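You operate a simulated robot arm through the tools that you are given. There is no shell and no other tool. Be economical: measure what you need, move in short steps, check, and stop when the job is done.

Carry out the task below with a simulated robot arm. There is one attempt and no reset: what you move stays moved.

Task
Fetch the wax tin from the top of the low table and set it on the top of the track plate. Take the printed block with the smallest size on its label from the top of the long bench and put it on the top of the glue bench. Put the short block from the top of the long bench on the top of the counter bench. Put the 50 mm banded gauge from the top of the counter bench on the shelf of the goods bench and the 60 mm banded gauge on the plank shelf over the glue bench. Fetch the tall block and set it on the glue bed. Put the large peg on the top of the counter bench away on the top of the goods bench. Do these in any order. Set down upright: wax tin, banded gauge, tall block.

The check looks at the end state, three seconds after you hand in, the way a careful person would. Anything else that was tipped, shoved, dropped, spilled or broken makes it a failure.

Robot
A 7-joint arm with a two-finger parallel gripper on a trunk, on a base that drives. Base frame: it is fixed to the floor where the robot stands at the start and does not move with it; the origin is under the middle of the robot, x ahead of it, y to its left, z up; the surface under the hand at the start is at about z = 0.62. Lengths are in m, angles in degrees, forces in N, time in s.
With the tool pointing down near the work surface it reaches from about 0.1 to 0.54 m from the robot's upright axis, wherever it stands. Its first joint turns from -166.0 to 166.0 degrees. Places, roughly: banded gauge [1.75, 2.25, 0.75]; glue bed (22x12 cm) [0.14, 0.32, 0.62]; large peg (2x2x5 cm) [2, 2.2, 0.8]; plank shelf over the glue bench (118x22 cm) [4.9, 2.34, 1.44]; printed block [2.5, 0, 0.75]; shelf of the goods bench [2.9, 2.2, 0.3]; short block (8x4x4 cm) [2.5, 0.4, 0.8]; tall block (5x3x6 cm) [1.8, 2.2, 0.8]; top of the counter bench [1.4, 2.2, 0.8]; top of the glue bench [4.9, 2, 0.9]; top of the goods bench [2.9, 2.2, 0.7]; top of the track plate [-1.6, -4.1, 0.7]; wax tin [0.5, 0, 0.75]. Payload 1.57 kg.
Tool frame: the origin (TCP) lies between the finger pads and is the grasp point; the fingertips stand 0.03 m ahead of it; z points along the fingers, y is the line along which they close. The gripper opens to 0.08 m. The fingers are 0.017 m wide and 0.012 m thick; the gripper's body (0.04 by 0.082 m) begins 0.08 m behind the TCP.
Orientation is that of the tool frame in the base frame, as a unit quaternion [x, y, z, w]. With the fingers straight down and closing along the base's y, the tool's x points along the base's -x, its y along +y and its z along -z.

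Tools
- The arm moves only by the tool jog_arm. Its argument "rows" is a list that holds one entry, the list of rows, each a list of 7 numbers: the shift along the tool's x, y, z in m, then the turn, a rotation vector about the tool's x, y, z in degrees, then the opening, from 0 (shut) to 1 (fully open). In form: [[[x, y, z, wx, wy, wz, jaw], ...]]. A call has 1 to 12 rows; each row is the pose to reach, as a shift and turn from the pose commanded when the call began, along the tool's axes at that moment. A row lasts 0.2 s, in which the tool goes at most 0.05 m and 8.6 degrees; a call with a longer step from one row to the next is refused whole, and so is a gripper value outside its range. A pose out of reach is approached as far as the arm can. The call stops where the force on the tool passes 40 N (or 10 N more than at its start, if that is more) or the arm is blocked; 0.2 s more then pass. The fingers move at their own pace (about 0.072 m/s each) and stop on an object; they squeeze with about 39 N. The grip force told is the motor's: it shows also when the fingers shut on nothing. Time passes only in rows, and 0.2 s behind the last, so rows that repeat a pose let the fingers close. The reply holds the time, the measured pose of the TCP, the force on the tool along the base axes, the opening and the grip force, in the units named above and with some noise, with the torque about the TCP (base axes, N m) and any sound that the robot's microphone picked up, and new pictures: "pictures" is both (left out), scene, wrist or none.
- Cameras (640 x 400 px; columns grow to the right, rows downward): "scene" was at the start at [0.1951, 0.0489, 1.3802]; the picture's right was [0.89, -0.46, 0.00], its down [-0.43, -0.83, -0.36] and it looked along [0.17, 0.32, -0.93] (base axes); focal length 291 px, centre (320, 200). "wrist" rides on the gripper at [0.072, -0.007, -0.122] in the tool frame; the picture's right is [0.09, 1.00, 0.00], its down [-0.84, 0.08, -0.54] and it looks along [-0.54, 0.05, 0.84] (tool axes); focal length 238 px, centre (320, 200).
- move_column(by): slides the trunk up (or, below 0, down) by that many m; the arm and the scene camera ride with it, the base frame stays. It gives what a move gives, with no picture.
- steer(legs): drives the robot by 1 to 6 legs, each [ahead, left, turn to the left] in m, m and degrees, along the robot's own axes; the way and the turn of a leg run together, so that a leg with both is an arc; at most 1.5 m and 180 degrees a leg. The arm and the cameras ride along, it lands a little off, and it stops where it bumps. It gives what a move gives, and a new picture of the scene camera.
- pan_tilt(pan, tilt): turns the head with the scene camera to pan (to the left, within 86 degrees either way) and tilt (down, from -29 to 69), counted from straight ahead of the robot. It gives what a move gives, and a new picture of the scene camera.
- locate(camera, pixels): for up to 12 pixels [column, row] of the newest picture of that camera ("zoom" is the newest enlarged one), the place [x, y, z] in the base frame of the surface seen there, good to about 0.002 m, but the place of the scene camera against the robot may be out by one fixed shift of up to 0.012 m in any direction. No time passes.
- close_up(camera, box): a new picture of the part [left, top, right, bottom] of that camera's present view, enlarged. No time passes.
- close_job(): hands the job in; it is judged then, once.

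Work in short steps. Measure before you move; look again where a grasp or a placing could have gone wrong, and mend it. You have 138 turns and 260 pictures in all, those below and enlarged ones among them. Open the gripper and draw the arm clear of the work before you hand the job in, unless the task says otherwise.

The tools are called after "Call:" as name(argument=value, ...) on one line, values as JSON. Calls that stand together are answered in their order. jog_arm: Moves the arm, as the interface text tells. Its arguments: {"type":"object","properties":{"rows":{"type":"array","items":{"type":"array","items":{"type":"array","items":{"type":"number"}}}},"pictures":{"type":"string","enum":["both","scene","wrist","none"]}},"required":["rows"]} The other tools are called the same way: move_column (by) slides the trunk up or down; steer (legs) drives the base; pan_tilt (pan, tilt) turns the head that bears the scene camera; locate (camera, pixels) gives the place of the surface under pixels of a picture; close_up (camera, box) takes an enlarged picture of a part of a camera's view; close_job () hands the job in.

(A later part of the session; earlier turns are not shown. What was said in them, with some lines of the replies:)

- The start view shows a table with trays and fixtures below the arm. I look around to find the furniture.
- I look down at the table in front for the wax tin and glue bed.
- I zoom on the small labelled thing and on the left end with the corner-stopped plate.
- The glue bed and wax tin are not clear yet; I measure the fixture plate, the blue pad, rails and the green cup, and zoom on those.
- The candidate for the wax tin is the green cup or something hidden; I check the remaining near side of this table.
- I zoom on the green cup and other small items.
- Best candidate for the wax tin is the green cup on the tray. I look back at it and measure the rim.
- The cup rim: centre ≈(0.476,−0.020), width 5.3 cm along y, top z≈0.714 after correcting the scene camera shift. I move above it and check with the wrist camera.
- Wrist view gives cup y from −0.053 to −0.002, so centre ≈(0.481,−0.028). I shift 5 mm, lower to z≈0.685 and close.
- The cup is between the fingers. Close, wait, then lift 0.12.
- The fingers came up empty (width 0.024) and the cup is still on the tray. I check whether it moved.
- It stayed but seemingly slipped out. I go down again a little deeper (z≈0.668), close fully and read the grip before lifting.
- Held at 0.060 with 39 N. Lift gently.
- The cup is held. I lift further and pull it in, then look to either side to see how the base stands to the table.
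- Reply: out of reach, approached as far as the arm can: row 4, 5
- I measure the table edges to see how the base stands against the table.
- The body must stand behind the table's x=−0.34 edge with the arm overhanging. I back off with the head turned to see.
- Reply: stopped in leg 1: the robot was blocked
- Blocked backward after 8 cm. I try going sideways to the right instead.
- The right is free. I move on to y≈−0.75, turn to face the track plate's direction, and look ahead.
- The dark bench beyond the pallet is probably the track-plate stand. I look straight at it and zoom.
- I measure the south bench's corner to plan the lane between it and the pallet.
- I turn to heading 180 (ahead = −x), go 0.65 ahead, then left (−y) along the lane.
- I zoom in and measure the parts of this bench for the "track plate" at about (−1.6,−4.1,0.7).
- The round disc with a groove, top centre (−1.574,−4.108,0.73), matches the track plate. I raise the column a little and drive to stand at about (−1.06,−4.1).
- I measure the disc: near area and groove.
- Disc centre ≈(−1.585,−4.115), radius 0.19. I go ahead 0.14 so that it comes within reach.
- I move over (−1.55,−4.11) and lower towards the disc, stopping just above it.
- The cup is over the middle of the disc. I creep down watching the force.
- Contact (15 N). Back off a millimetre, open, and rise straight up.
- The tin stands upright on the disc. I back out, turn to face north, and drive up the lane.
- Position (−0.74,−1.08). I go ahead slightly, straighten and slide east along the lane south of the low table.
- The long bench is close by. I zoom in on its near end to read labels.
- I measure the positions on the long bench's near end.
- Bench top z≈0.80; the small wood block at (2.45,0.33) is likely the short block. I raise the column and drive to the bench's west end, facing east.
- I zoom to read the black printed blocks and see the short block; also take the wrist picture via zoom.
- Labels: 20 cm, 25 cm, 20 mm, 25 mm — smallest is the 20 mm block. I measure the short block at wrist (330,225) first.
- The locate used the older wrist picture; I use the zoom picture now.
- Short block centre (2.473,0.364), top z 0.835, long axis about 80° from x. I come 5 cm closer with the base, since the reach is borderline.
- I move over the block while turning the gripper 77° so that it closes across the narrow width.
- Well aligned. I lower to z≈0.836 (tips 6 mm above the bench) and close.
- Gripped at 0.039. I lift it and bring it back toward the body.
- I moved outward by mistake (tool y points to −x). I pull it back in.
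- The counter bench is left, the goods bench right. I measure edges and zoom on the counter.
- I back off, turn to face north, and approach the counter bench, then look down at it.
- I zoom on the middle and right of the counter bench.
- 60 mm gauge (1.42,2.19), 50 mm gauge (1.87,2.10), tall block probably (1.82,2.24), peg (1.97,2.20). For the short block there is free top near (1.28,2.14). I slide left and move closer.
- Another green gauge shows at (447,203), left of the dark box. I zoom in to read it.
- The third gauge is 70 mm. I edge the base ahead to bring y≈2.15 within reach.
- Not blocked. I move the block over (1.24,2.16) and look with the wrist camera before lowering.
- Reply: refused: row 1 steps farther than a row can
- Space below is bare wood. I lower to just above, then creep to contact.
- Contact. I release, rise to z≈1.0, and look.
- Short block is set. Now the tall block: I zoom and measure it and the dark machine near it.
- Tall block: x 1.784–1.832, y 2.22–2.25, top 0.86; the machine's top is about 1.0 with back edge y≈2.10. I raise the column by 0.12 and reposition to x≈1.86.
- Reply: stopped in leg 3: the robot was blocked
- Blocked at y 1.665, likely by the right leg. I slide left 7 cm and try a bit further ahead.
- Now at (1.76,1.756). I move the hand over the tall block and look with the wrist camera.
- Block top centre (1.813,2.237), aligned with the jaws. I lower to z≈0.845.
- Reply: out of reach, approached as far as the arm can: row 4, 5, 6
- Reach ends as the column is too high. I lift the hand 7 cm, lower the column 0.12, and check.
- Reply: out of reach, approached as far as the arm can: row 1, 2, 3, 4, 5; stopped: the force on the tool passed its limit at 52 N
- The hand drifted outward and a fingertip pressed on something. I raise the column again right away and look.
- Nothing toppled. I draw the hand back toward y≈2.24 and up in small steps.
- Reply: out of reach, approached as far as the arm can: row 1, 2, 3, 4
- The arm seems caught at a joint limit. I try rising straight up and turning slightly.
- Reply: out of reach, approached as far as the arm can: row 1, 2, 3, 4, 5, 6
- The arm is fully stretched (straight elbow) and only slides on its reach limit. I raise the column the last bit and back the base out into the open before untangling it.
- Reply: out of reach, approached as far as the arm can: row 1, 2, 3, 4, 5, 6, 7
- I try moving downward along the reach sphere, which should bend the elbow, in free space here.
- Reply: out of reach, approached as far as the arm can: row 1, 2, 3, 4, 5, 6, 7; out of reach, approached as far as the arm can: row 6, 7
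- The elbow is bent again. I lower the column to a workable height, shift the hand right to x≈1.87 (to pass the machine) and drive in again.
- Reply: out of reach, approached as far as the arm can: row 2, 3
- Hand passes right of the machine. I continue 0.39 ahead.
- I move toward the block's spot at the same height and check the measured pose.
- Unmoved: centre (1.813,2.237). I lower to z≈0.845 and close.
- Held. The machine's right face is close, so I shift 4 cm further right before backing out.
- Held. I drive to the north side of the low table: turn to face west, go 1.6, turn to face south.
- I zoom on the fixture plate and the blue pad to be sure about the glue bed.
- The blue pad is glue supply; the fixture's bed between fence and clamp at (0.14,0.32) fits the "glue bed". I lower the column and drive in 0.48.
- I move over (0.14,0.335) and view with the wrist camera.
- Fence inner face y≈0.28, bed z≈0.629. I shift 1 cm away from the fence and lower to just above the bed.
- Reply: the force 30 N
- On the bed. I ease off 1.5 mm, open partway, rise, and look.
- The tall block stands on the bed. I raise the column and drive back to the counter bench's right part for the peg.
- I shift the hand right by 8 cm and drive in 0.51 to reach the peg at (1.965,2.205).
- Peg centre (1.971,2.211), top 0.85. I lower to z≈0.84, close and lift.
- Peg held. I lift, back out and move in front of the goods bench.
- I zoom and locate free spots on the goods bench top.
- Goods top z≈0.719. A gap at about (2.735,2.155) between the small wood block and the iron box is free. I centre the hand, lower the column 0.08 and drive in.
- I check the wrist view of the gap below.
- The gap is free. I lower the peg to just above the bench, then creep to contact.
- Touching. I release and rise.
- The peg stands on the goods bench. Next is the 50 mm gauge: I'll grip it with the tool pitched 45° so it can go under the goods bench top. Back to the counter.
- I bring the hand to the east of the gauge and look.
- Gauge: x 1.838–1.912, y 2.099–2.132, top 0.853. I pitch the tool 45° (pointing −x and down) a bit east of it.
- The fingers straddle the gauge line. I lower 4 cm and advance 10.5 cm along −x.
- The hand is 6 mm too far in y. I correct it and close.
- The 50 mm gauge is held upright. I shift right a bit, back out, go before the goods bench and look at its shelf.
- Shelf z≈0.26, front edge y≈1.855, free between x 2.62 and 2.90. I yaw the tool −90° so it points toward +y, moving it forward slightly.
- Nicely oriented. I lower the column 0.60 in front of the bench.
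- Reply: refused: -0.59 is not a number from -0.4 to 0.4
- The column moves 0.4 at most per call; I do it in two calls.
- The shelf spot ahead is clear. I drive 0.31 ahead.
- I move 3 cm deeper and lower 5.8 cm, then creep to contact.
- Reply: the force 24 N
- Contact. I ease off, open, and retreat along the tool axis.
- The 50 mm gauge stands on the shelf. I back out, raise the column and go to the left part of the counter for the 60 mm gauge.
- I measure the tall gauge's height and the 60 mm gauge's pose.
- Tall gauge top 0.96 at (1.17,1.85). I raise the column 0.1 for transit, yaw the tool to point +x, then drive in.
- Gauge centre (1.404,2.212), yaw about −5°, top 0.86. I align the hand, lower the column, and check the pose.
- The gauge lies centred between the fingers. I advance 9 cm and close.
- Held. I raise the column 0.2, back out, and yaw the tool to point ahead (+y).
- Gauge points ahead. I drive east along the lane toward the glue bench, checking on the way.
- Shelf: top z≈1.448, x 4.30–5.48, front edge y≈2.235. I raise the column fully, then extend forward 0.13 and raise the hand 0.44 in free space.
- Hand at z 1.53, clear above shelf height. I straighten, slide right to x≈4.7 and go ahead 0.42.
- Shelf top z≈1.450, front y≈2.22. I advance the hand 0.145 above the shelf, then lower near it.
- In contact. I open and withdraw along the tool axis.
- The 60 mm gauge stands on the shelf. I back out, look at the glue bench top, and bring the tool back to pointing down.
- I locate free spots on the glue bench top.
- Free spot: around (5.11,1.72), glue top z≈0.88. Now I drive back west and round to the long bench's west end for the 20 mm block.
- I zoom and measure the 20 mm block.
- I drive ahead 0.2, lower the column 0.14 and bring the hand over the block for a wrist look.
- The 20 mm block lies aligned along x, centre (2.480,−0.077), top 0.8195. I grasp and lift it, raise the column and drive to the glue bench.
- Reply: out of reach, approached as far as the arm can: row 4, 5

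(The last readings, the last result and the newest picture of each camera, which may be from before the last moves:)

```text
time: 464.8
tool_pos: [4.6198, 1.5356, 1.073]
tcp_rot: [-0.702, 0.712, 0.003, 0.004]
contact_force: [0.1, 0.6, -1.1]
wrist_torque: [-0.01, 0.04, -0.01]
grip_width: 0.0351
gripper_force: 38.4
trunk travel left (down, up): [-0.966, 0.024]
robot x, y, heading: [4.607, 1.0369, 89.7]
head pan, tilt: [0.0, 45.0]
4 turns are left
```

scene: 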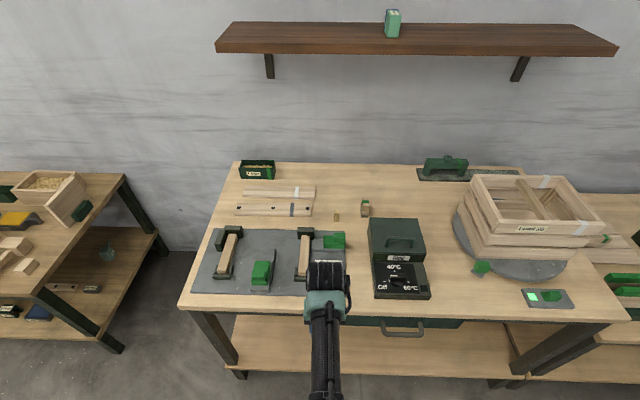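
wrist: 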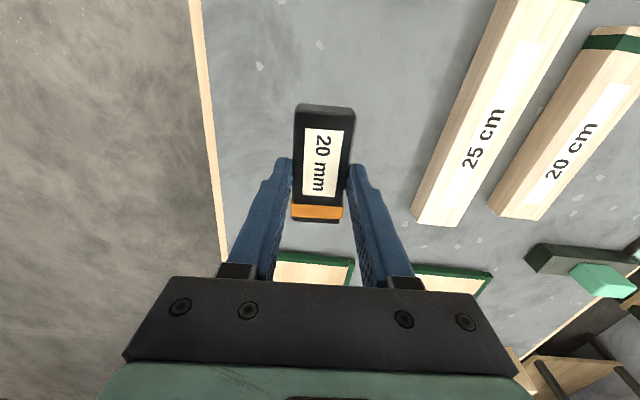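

The block is held. I slide right 0.48 and ahead 0.165 so that it sits over the free spot, lower the column 0.12, and check.

Call:
steer(legs=[[0, -0.48, 0], [0.165, 0, 0]])

Call:
move_column(by=-0.11)

Call:
pan_tilt(pan=0, tilt=60)

Call:
close_up(camera="wrist", box=[0, 0, 640, 400])

Call:
locate(camera="zoom", pixels=[[200, 60], [260, 120], [380, 120], [440, 60], [320, 60], [320, 20], [150, 100], [480, 100], [420, 150], [220, 150]])

```text
time: 468.6
tool_pos: [5.1081, 1.6933, 1.0738]
tcp_rot: [-0.699, 0.715, 0.003, 0.004]
contact_force: [0.2, -0.8, -1.6]
wrist_torque: [0.02, -0.03, -0.01]
grip_width: 0.0354
gripper_force: 38.8
trunk travel left (down, up): [-0.966, 0.024]
robot x, y, heading: [5.091, 1.195, 89.4]
head pan, tilt: [0.0, 45.0]
```

scene: 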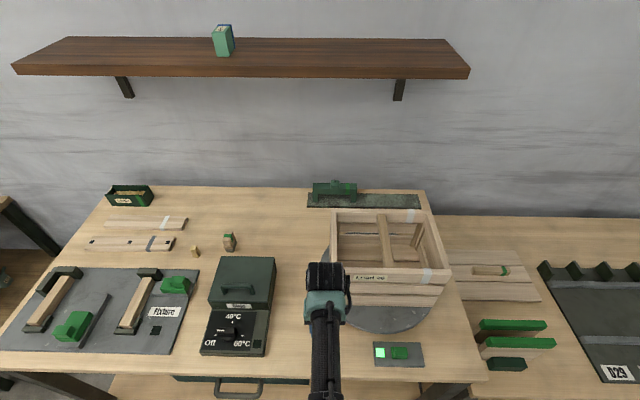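

```text
time: 470.1
tool_pos: [5.1084, 1.6943, 0.964]
tcp_rot: [-0.699, 0.715, 0.003, 0.004]
contact_force: [0.3, -0.9, -1.3]
wrist_torque: [-0.01, 0.0, 0.02]
grip_width: 0.0353
gripper_force: 38.9
trunk travel left (down, up): [-0.856, 0.134]
robot x, y, heading: [5.0943, 1.1951, 89.4]
head pan, tilt: [0.0, 45.0]
```

```text
time: 470.8
tool_pos: [5.1075, 1.6956, 0.9629]
tcp_rot: [-0.699, 0.715, 0.002, 0.004]
contact_force: [1.3, -0.2, -1.5]
wrist_torque: [0.0, 0.02, 0.0]
grip_width: 0.0355
gripper_force: 38.9
trunk travel left (down, up): [-0.856, 0.134]
robot x, y, heading: [5.0938, 1.1907, 89.3]
head pan, tilt: [0.0, 60.0]
```

scene: 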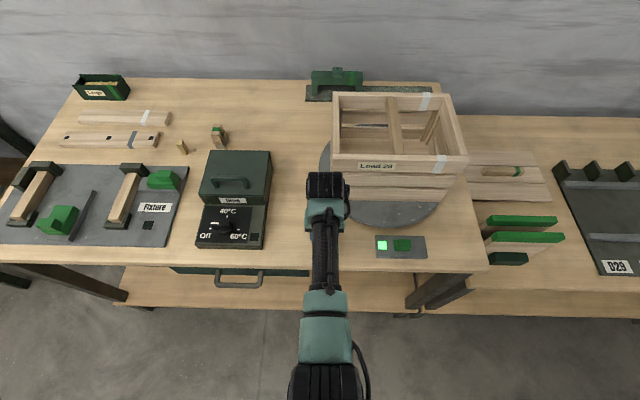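

```text
1.00 times, centred on (320, 200) of wrist (not enlarged: the box is as wide or as high as the picture)
```

zoom: 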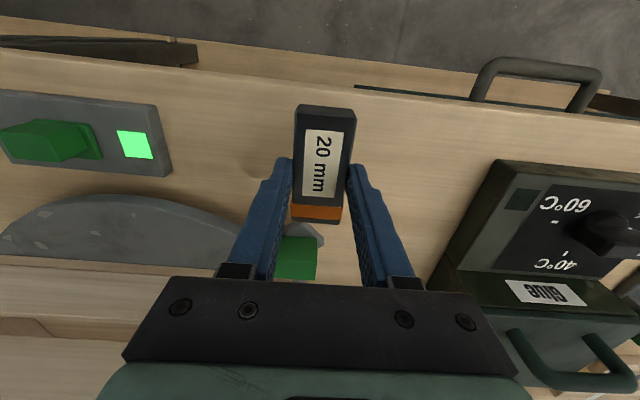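

```text
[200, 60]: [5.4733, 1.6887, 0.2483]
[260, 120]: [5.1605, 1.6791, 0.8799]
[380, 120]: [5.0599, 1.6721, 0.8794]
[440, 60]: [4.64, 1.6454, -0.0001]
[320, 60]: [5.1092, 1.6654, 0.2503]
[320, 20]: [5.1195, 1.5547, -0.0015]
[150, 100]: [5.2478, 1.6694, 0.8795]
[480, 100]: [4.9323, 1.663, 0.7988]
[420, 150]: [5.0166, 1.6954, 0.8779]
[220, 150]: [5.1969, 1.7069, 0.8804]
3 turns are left
```

Surface z≈0.88, front edge y≈1.655. I shift 2 cm deeper and 2.5 cm left away from the lever, lower to the surface, release, rise, back off and look.

Call:
jog_arm(rows=[[[-0.01, 0.0125, 0, 0, 0, 0, 0], [-0.02, 0.025, 0, 0, 0, 0, 0], [-0.02, 0.025, 0.02, 0, 0, 0, 0], [-0.02, 0.025, 0.038, 0, 0, 0, 0], [-0.02, 0.025, 0.042, 0, 0, 0, 0], [-0.02, 0.025, 0.045, 0, 0, 0, 0], [-0.02, 0.025, 0.047, 0, 0, 0, 0], [-0.02, 0.025, 0.047, 0, 0, 0, 0]]], pictures="wrist")

Call:
jog_arm(rows=[[[0, 0, 0, 0, 0, 0, 0.7], [0, 0, 0, 0, 0, 0, 0.7], [0, 0, 0, 0, 0, 0, 0.7], [0, 0, -0.03, 0, 0, 0, 0.7], [0, 0, -0.07, 0, 0, 0, 0.7], [0, 0, -0.11, 0, 0, 0, 0.7], [0, 0, -0.14, 0, 0, 0, 0.7]]], pictures="wrist")

Call:
steer(legs=[[-0.3, 0, 0]])

Call:
close_up(camera="scene", box=[180, 20, 480, 220])

```text
time: 472.6
tool_pos: [5.0832, 1.7155, 0.9171]
tcp_rot: [-0.699, 0.715, 0.003, 0.004]
contact_force: [-0.1, 0.2, -1.1]
wrist_torque: [-0.01, 0.03, 0.0]
grip_width: 0.0354
gripper_force: 39.0
trunk travel left (down, up): [-0.856, 0.134]
robot x, y, heading: [5.0937, 1.193, 89.1]
head pan, tilt: [0.0, 60.0]
```

wrist: 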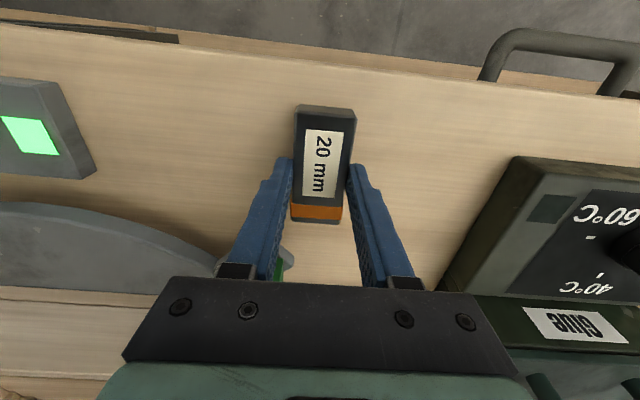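

```text
time: 474.2
tool_pos: [5.0816, 1.7133, 1.0594]
tcp_rot: [-0.699, 0.715, 0.002, 0.004]
contact_force: [0.3, 0.6, 0.1]
wrist_torque: [0.01, 0.0, 0.0]
grip_width: 0.0561
gripper_force: 0.2
trunk travel left (down, up): [-0.856, 0.134]
robot x, y, heading: [5.0933, 1.19, 89.1]
head pan, tilt: [0.0, 60.0]
```

wrist: 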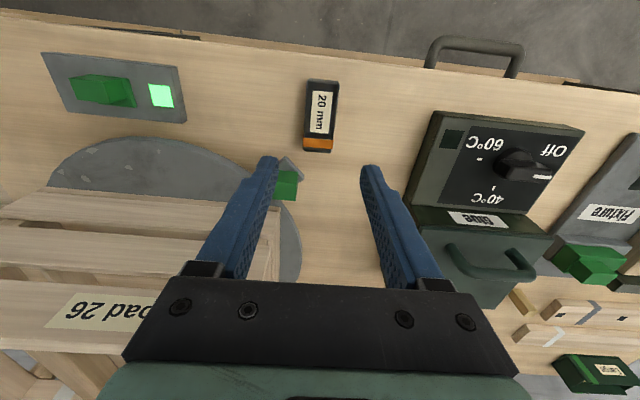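

```text
time: 476.3
tool_pos: [5.0798, 1.4103, 1.0587]
tcp_rot: [-0.697, 0.717, 0.003, 0.004]
contact_force: [0.5, -0.1, 0.8]
wrist_torque: [0.01, 0.02, -0.01]
grip_width: 0.056
gripper_force: 0.0
trunk travel left (down, up): [-0.856, 0.134]
robot x, y, heading: [5.0906, 0.8893, 89.4]
head pan, tilt: [0.0, 60.0]
```

scene: 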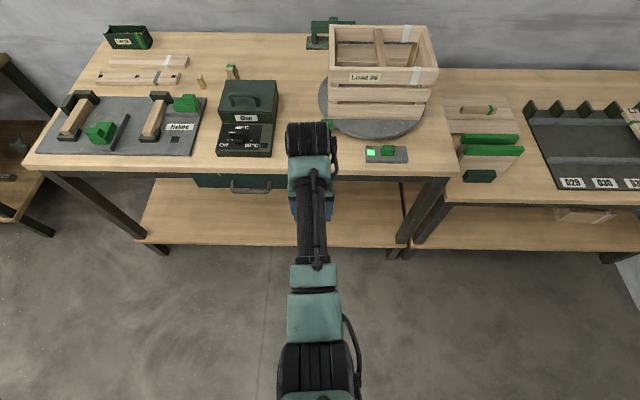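

```text
2.00 times, centred on (330, 120) of scene
2 turns are left
```

zoom: 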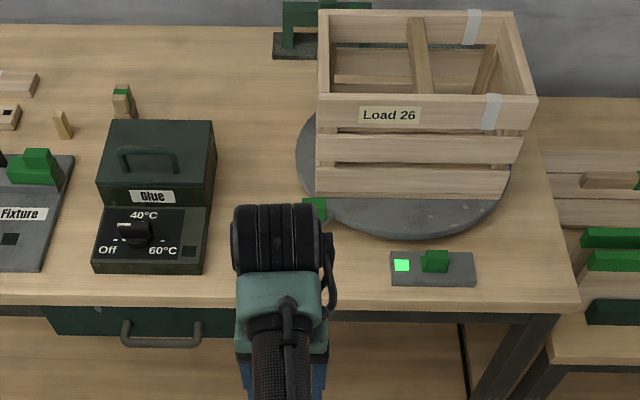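

The 20 mm block lies flat on the glue bench, the gripper is open and the arm is clear. Everything has been placed, so I hand in.

Call:
close_job()

```text
The job is handed in.
```

I placed all seven items and handed the job in, with the gripper open and the arm clear. Two identifications are my best guess, since neither item carried a label.

| Item | Where it is now |
|---|---|
| Wax tin | Upright, near the middle of the track plate disc |
| 20 mm printed block (smallest label) | Flat on the glue bench, near the front edge |
| Short block | On the counter bench |
| 50 mm banded gauge | Upright on the goods bench shelf |
| 60 mm banded gauge | Upright on the plank shelf |
| Tall block | Upright on the glue bed |
| Large peg | On the goods bench top |

- **Wax tin:** I took it to be the open green box in the C25 tray. It was the only likely object near the given position on the low table.
- **Glue bed:** I took it to be the area of the "Fixture" plate between the fence and the clamp. It matches the position you gave.
- **Contacts:** A fingertip pressed on the tall block with about 52 N while I was untangling the arm. Measured again before I picked it up, the block had not moved. The base also stopped against a table leg twice, and nothing looked disturbed.
- **Not checked at the end:** I looked at each item right after releasing it but did not go back round before handing in.
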